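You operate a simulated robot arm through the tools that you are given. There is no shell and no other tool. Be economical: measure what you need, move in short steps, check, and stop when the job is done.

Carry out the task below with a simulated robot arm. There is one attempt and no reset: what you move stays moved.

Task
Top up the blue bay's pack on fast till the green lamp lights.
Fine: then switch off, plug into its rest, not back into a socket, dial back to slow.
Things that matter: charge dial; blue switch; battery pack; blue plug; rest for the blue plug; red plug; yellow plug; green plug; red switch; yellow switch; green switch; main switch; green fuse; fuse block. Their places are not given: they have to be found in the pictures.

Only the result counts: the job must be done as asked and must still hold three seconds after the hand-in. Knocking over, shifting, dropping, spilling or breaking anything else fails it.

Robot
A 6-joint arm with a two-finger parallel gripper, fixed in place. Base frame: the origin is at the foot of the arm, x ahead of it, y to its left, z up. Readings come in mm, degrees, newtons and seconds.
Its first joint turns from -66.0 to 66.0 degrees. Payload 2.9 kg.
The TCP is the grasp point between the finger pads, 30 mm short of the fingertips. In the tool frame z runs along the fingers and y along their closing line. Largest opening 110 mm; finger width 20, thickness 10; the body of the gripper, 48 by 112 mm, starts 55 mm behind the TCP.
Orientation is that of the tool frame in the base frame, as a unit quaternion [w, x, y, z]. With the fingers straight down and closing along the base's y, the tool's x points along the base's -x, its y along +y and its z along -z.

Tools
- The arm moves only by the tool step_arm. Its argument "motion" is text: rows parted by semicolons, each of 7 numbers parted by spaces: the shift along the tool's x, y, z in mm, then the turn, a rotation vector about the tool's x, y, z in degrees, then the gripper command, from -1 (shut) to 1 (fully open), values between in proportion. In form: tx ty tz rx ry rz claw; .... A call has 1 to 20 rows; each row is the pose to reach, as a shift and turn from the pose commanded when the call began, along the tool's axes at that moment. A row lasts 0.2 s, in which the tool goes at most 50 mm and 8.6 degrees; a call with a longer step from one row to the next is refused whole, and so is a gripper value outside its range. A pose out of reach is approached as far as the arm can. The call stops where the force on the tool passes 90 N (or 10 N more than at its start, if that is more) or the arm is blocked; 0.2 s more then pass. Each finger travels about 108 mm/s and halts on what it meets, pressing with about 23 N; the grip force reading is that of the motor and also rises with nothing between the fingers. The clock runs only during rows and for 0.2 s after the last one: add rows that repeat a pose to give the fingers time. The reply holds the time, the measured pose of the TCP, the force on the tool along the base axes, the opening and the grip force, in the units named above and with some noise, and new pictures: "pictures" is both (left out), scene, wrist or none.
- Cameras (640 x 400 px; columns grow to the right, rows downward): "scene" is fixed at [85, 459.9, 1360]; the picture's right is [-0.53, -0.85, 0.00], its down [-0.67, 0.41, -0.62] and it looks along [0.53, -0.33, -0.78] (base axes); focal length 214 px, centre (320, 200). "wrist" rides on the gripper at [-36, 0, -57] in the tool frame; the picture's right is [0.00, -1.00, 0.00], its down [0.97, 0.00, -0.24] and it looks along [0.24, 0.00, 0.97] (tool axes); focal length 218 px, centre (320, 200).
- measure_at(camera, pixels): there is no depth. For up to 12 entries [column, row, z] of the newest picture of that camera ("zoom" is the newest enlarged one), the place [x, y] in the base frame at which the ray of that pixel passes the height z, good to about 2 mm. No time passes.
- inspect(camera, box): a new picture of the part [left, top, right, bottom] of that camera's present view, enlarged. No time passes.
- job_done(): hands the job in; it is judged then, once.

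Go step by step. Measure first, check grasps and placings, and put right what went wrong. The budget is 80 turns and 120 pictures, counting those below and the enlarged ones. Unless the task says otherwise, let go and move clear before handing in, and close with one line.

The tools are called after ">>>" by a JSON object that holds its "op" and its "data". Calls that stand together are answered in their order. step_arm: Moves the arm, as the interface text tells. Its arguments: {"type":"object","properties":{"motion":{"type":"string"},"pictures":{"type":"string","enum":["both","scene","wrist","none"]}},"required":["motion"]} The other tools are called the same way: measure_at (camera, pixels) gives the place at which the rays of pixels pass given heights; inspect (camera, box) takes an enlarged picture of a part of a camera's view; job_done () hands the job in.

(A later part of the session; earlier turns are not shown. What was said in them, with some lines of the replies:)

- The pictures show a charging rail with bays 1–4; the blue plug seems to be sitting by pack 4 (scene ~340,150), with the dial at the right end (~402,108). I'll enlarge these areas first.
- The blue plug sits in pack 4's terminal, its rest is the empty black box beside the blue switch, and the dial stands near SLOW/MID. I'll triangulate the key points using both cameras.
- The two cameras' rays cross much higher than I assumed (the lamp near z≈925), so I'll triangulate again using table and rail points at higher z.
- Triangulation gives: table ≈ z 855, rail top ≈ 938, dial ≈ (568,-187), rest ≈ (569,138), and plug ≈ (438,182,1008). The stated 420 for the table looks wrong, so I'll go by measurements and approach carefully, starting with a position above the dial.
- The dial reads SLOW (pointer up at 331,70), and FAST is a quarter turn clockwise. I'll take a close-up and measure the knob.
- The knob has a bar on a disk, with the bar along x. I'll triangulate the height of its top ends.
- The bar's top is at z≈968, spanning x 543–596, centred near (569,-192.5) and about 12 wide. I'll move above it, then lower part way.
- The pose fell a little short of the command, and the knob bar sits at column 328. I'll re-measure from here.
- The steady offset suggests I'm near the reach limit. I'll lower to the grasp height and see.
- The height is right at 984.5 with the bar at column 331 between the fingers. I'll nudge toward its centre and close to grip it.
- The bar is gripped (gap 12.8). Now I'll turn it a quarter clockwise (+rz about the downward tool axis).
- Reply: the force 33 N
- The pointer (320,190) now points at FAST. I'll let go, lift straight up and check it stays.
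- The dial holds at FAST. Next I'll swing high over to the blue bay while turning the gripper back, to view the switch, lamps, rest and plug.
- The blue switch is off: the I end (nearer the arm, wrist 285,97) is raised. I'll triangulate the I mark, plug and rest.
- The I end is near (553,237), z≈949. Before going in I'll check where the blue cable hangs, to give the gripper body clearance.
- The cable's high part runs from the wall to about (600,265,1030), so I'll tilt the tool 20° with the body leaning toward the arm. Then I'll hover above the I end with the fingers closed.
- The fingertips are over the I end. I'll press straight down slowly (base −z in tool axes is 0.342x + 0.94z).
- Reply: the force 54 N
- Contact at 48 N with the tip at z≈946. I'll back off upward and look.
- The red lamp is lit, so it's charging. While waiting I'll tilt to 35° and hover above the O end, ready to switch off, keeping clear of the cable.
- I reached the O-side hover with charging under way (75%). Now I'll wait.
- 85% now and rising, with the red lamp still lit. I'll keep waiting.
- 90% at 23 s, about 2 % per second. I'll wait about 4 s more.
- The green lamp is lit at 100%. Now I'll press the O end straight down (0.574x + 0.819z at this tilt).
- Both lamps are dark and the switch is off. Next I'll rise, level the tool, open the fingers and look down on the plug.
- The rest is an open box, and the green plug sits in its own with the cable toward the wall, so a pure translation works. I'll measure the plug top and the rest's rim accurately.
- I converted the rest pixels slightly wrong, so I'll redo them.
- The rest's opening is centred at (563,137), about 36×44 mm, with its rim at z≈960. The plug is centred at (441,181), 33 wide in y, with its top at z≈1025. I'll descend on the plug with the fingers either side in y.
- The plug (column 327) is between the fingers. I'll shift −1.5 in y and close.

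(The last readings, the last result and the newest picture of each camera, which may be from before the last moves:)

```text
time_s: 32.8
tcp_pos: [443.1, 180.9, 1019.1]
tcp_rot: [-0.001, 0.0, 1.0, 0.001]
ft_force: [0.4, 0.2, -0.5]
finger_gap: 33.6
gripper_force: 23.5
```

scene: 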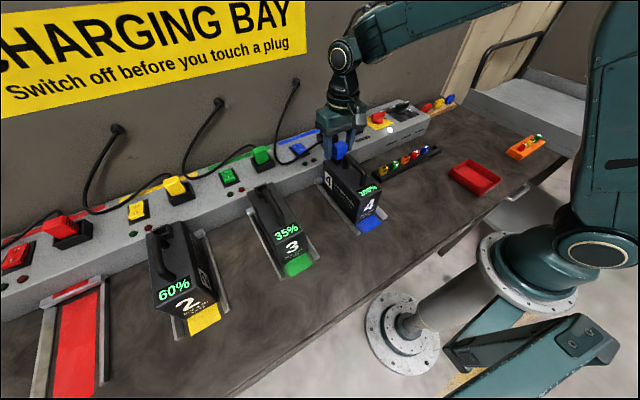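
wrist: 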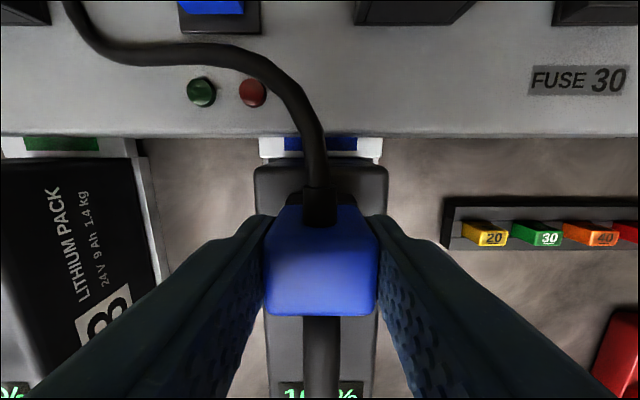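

Gripped (gap 33.6). I'll pull up slowly with a firm squeeze.

>>> {"op": "step_arm", "data": {"motion": "0 0 0 0 0 0 -1; 0 0 -5 0 0 0 -1; 0 0 -10 0 0 0 -1; 0 0 -18 0 0 0 -1; 0 0 -28 0 0 0 -1; 0 0 -40 0 0 0 -1"}}

>>> {"op": "inspect", "data": {"camera": "scene", "box": [290, 90, 410, 210]}}

```text
time_s: 34.2
tcp_pos: [442.2, 181.1, 1059.3]
tcp_rot: [0.0, 0.0, 1.0, 0.0]
ft_force: [0.3, -0.3, -0.8]
finger_gap: 33.3
gripper_force: 23.0
```

scene: 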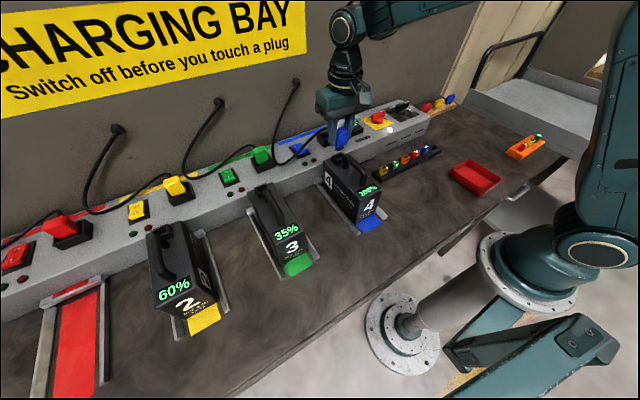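
wrist: 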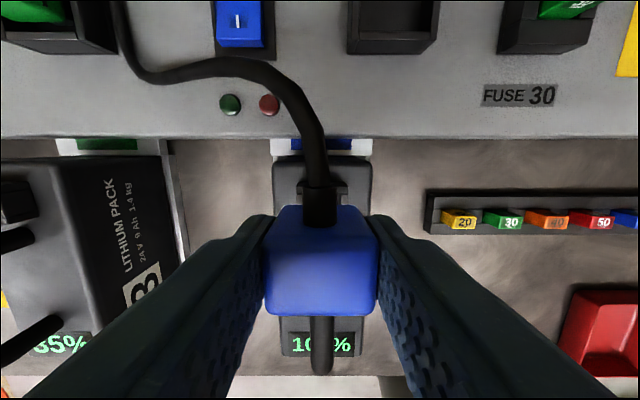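

```text
3.33 times, centred on (350, 150) of scene
```

zoom: 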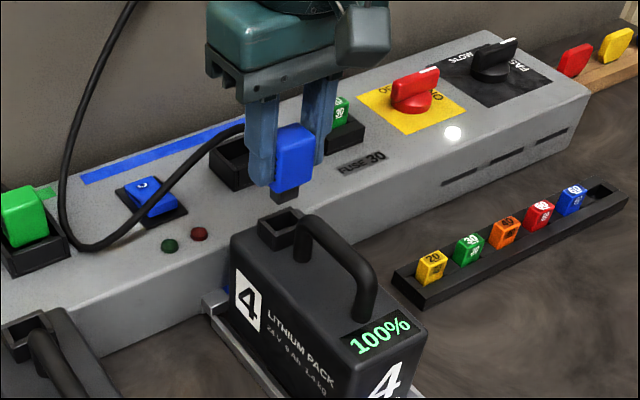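

The plug is out (short prong below), and the pack stayed put. I'll carry it over the rest.

>>> {"op": "step_arm", "data": {"motion": "-25 -9 -10 0 0 0 -1; -60 -22 -12 0 0 0 -1; -95 -34 -12 0 0 0 -1; -122 -44 -12 0 0 0 -1; -122 -44 -12 0 0 0 -1"}}

>>> {"op": "inspect", "data": {"camera": "scene", "box": [270, 80, 390, 180]}}

```text
time_s: 35.4
tcp_pos: [564.7, 137.5, 1068.8]
tcp_rot: [0.0, 0.0, 1.0, 0.0]
ft_force: [-0.3, 0.6, -0.4]
finger_gap: 33.6
gripper_force: 23.1
```

scene: 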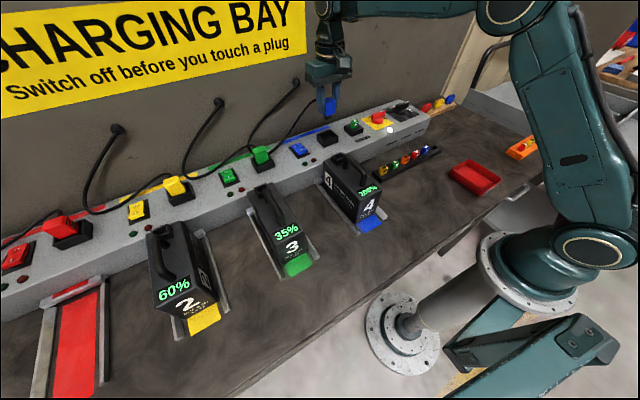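
wrist: 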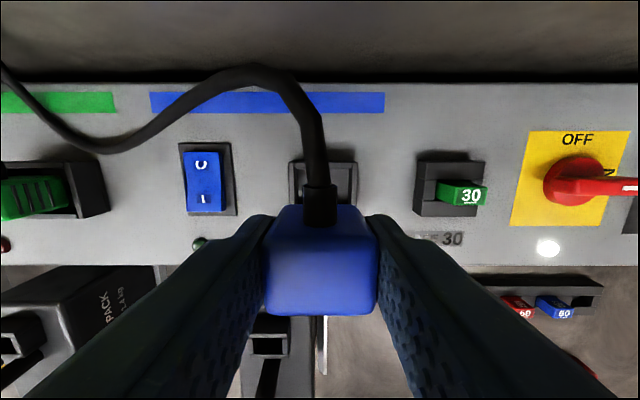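

```text
4.00 times, centred on (330, 130) of scene
```

zoom: 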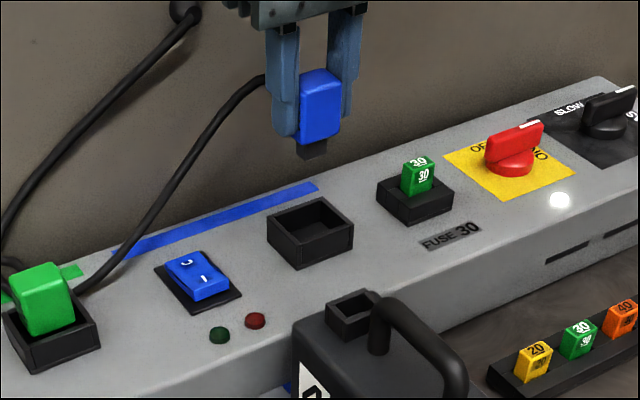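

The plug hangs straight above the rest. I'll verify the alignment using the rest's visible rim (columns 289–357, row 152).

>>> {"op": "inspect", "data": {"camera": "wrist", "box": [270, 130, 380, 220]}}

>>> {"op": "measure_at", "data": {"camera": "wrist", "pixels": [[289, 162, 960], [357, 162, 960], [297, 170, 960], [350, 170, 960]]}}

```text
4.44 times, centred on (325, 175) of wrist
```

zoom: 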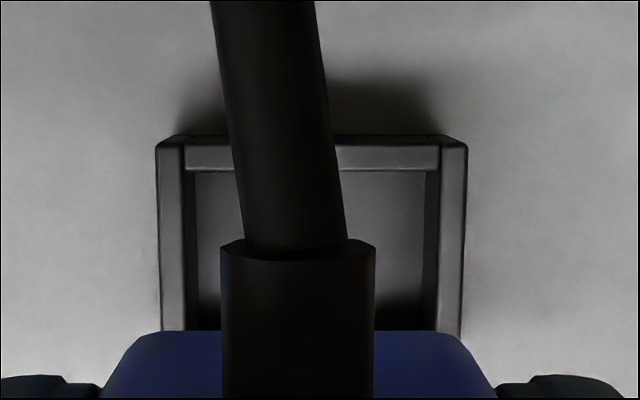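

```text
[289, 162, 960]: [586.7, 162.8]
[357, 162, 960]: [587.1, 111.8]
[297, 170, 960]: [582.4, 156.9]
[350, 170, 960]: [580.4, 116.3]
```

Centred within about 1 mm. I'll lower to just above the rim, then go on gently.

>>> {"op": "step_arm", "data": {"motion": "0 0 25 0 0 0 -1; 0 0 45 0 0 0 -1; 0 0 58 0 0 0 -1; 0 0 63 0 0 0 -1", "pictures": "wrist"}}

>>> {"op": "inspect", "data": {"camera": "scene", "box": [270, 80, 390, 180]}}

```text
time_s: 36.4
tcp_pos: [564.1, 137.0, 1007.5]
tcp_rot: [-0.001, 0.0, 1.0, 0.0]
ft_force: [-0.9, -0.1, -0.5]
finger_gap: 33.5
gripper_force: 23.2
```

wrist: 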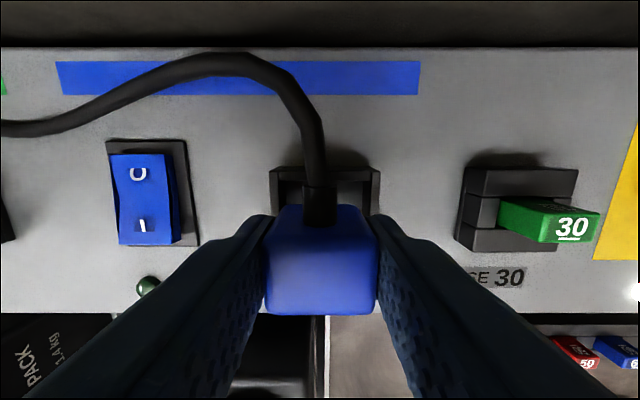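

```text
4.00 times, centred on (330, 130) of scene
```

zoom: 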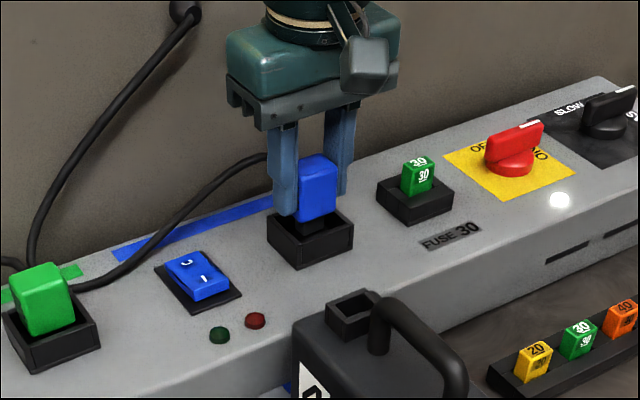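

The prong has entered the box. I'll continue gently downward.

>>> {"op": "step_arm", "data": {"motion": "0 0 4 0 0 0 -1; 0 0 8 0 0 0 -1; 0 0 11 0 0 0 -1", "pictures": "none"}}

>>> {"op": "inspect", "data": {"camera": "scene", "box": [270, 80, 390, 180]}}

```text
time_s: 37.2
tcp_pos: [563.6, 136.5, 995.0]
tcp_rot: [0.0, 0.0, 1.0, 0.0]
ft_force: [0.1, 0.1, -0.4]
finger_gap: 33.4
gripper_force: 22.8
```

```text
4.00 times, centred on (330, 130) of scene
```

zoom: 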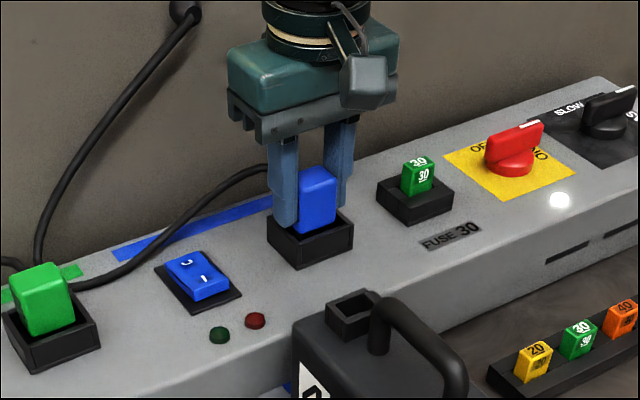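

Still no contact force, and it's already nearly as deep as the green plug. I'll go 4 mm more while watching the force.

>>> {"op": "step_arm", "data": {"motion": "0 0 2 0 0 0 -1; 0 0 4 0 0 0 -1; 0 0 4 0 0 0 -1", "pictures": "none"}}

```text
time_s: 38.0
tcp_pos: [563.4, 137.3, 992.9]
tcp_rot: [0.001, 0.0, 1.0, -0.001]
ft_force: [-0.3, 0.7, -0.3]
finger_gap: 33.4
gripper_force: 23.0
```

No contact yet, with the fingertips just above the rim. I'll ease the fingers open a little so the plug settles, then look.

>>> {"op": "step_arm", "data": {"motion": "0 0 0 0 0 0 -0.3; 0 0 0 0 0 0 -0.25; 0 0 0 0 0 0 -0.25", "pictures": "wrist"}}

>>> {"op": "inspect", "data": {"camera": "scene", "box": [270, 80, 390, 180]}}

```text
time_s: 38.8
tcp_pos: [564.8, 136.1, 992.0]
tcp_rot: [0.0, 0.0, 1.0, -0.001]
ft_force: [0.5, 0.5, 0.0]
finger_gap: 41.1
gripper_force: 0.1
```

wrist: 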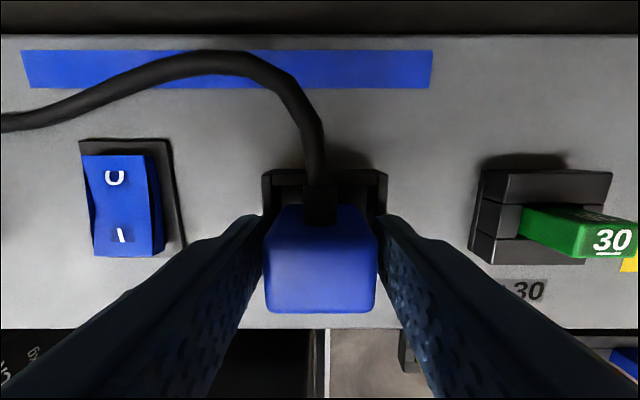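

```text
4.00 times, centred on (330, 130) of scene
```

zoom: 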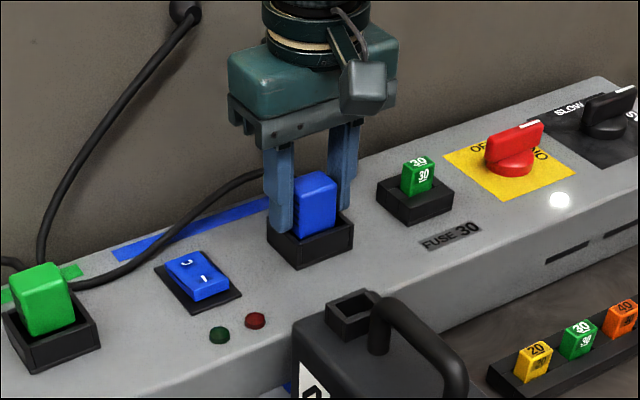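

The plug sits upright in its rest, just like the green one. I'll open a bit more and rise straight up.

>>> {"op": "step_arm", "data": {"motion": "0 0 0 0 0 0 -0.1; 0 0 -20 0 0 0 -0.1; 0 0 -60 0 0 0 -0.1; 0 0 -100 0 0 0 -0.1; 0 0 -120 0 0 0 -0.1", "pictures": "wrist"}}

>>> {"op": "inspect", "data": {"camera": "scene", "box": [240, 90, 400, 200]}}

```text
time_s: 40.0
tcp_pos: [562.8, 136.4, 1112.2]
tcp_rot: [0.0, 0.0, 1.0, 0.0]
ft_force: [0.2, 0.2, -0.2]
finger_gap: 49.3
gripper_force: 0.0
```

wrist: 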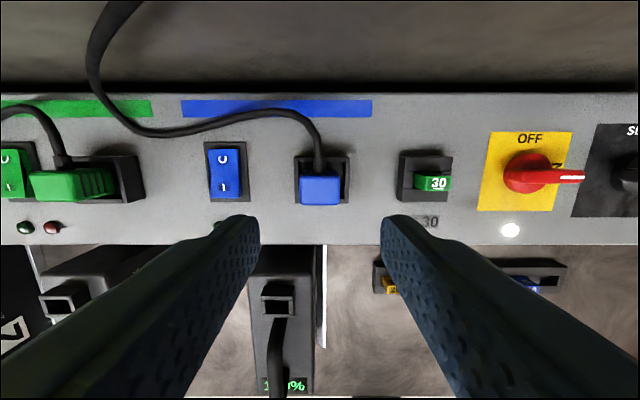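

```text
3.64 times, centred on (320, 145) of scene
```

zoom: 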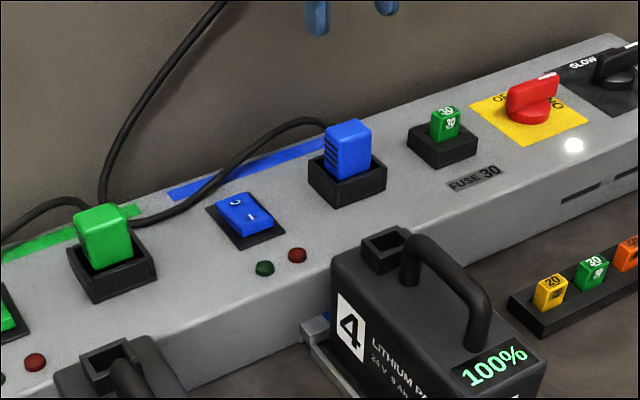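

The plug is properly in its rest and the lamps are off. Now I'll swing high to the dial, turning the gripper 90° to match its FAST position.

>>> {"op": "step_arm", "data": {"motion": "0 -30 0 0 0 8 -0.4; -1 -60 0 0 0 16 -0.4; -2 -90 0 0 0 24 -0.4; -2 -120 0 0 0 32 -0.4; -3 -150 0 0 0 40 -0.4; -4 -180 0 0 0 48 -0.4; -5 -210 0 0 0 56 -0.4; -6 -240 0 0 0 64 -0.4; -7 -270 0 0 0 72 -0.4; -7 -300 6 0 0 80 -0.4; -7 -330 12 0 0 88 -0.4; -7 -330 12 0 0 90 -0.4; -7 -330 12 0 0 90 -0.4"}}

```text
time_s: 42.8
tcp_pos: [571.0, -192.0, 1101.4]
tcp_rot: [0.0, 0.707, 0.707, 0.0]
ft_force: [0.7, -0.3, 0.9]
finger_gap: 33.1
gripper_force: 0.2
```

scene: 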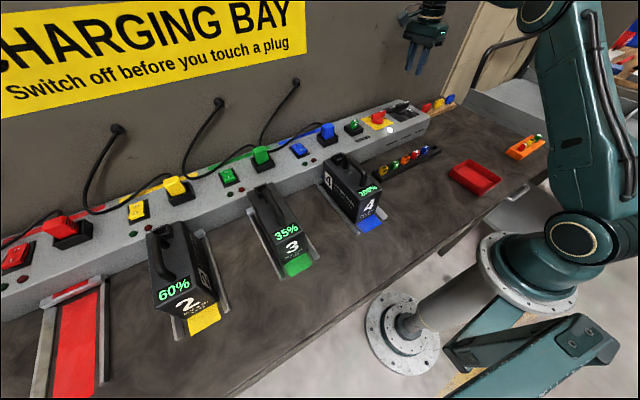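
wrist: 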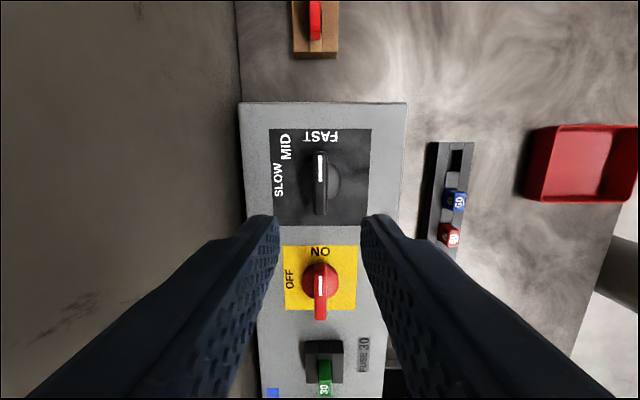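

The gripper is aligned over the bar (column 320). I'll descend to the same grasp height, z≈983, and close.

>>> {"op": "step_arm", "data": {"motion": "0 0 40 0 0 0 -0.4; 0 0 80 0 0 0 -0.4; 0 0 105 0 0 0 -0.4; 0 0 117 0 0 0 -0.4; 0 0 117 0 0 0 -0.7; 0 0 117 0 0 0 -0.9; 0 0 117 0 0 0 -0.9", "pictures": "wrist"}}

```text
time_s: 44.4
tcp_pos: [569.4, -193.0, 981.8]
tcp_rot: [0.0, 0.707, 0.707, -0.001]
ft_force: [1.1, 0.2, -3.1]
finger_gap: 12.9
gripper_force: 45.2
```

wrist: 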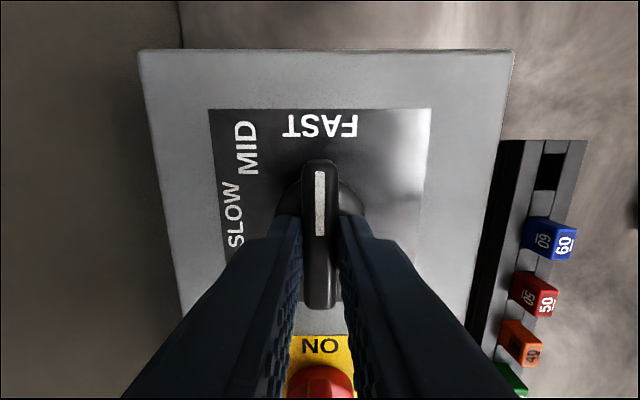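

Gripped (gap 12.9). I'll turn it back 90° counter-clockwise to SLOW.

>>> {"op": "step_arm", "data": {"motion": "0 0 0 0 0 -8 -0.9; 0 0 0 0 0 -16 -0.9; 0 0 0 0 0 -24 -0.9; 0 0 0 0 0 -32 -0.9; 0 0 0 0 0 -40 -0.9; 0 0 0 0 0 -48 -0.9; 0 0 0 0 0 -56 -0.9; 0 0 0 0 0 -64 -0.9; 0 0 0 0 0 -72 -0.9; 0 0 0 0 0 -80 -0.9; 0 0 0 0 0 -86 -0.9; 0 0 0 0 0 -90 -0.9; 0 0 0 0 0 -90 -0.9", "pictures": "wrist"}}

```text
time_s: 47.2
tcp_pos: [568.8, -195.7, 982.8]
tcp_rot: [-0.002, 0.002, 1.0, 0.001]
ft_force: [-21.6, -19.9, -9.2]
finger_gap: 12.9
gripper_force: 45.2
```

wrist: 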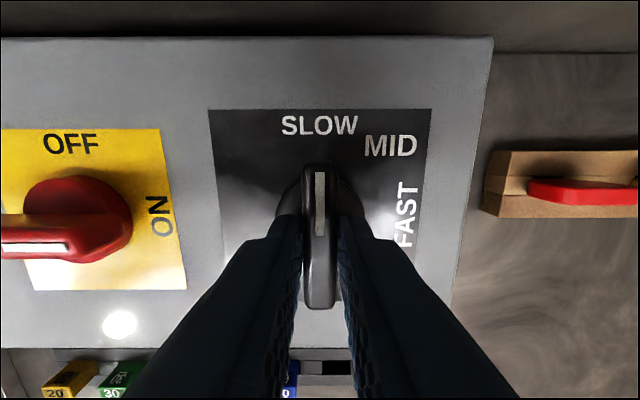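

The pointer is back at SLOW. I'll release and rise clear.

>>> {"op": "step_arm", "data": {"motion": "0 0 0 0 0 0 -0.4; 0 0 0 0 0 0 -0.4; 0 0 -30 0 0 0 -0.4; 0 0 -70 0 0 0 -0.4; 30 0 -110 0 0 0 -0.4; 60 0 -140 0 0 0 -0.4; 60 0 -140 0 0 0 -0.4"}}

>>> {"op": "inspect", "data": {"camera": "scene", "box": [240, 80, 440, 205]}}

>>> {"op": "inspect", "data": {"camera": "wrist", "box": [200, 40, 420, 180]}}

```text
time_s: 48.8
tcp_pos: [508.7, -194.7, 1125.6]
tcp_rot: [0.0, 0.0, 1.0, 0.0]
ft_force: [0.1, 0.7, 0.0]
finger_gap: 33.1
gripper_force: 0.0
```

scene: 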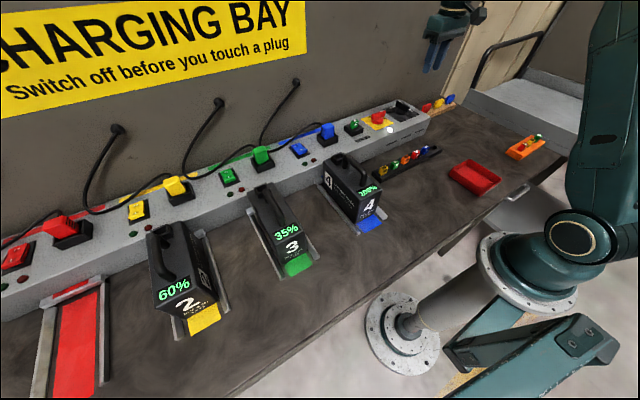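
wrist: 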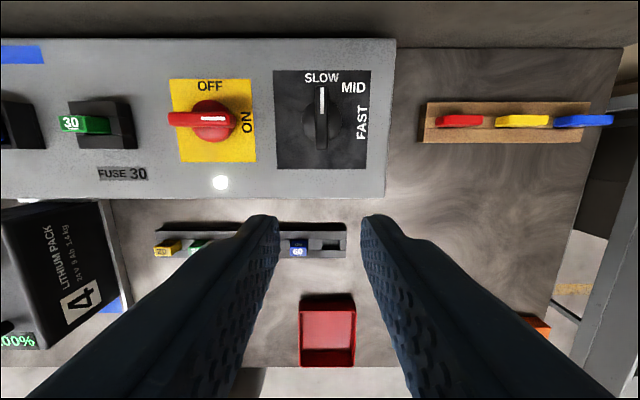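

```text
3.20 times, centred on (340, 142) of scene
```

zoom: 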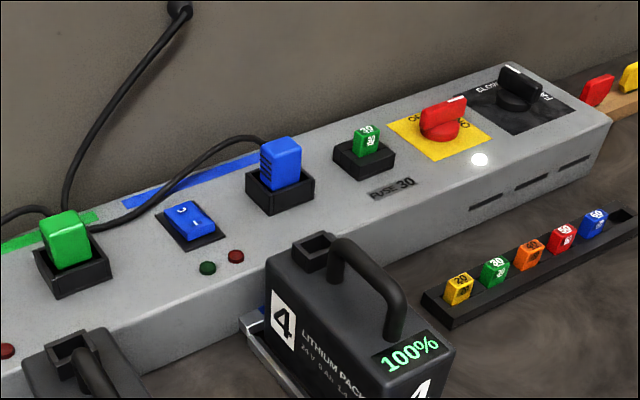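

```text
2.86 times, centred on (310, 110) of wrist
```

zoom: 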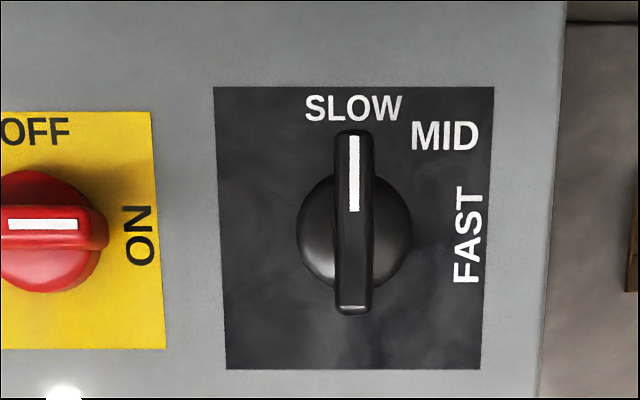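

The dial reads SLOW, the blue switch is off with both lamps dark, the plug is in its rest, the pack shows 100% and the arm is clear. I'm handing in.

>>> {"op": "job_done", "data": {}}

```text
The job is handed in.
```

The blue bay's pack was charged on fast until the green lamp lit at 100%; then I switched the blue bay off, put the blue plug in its rest and set the dial back to slow.
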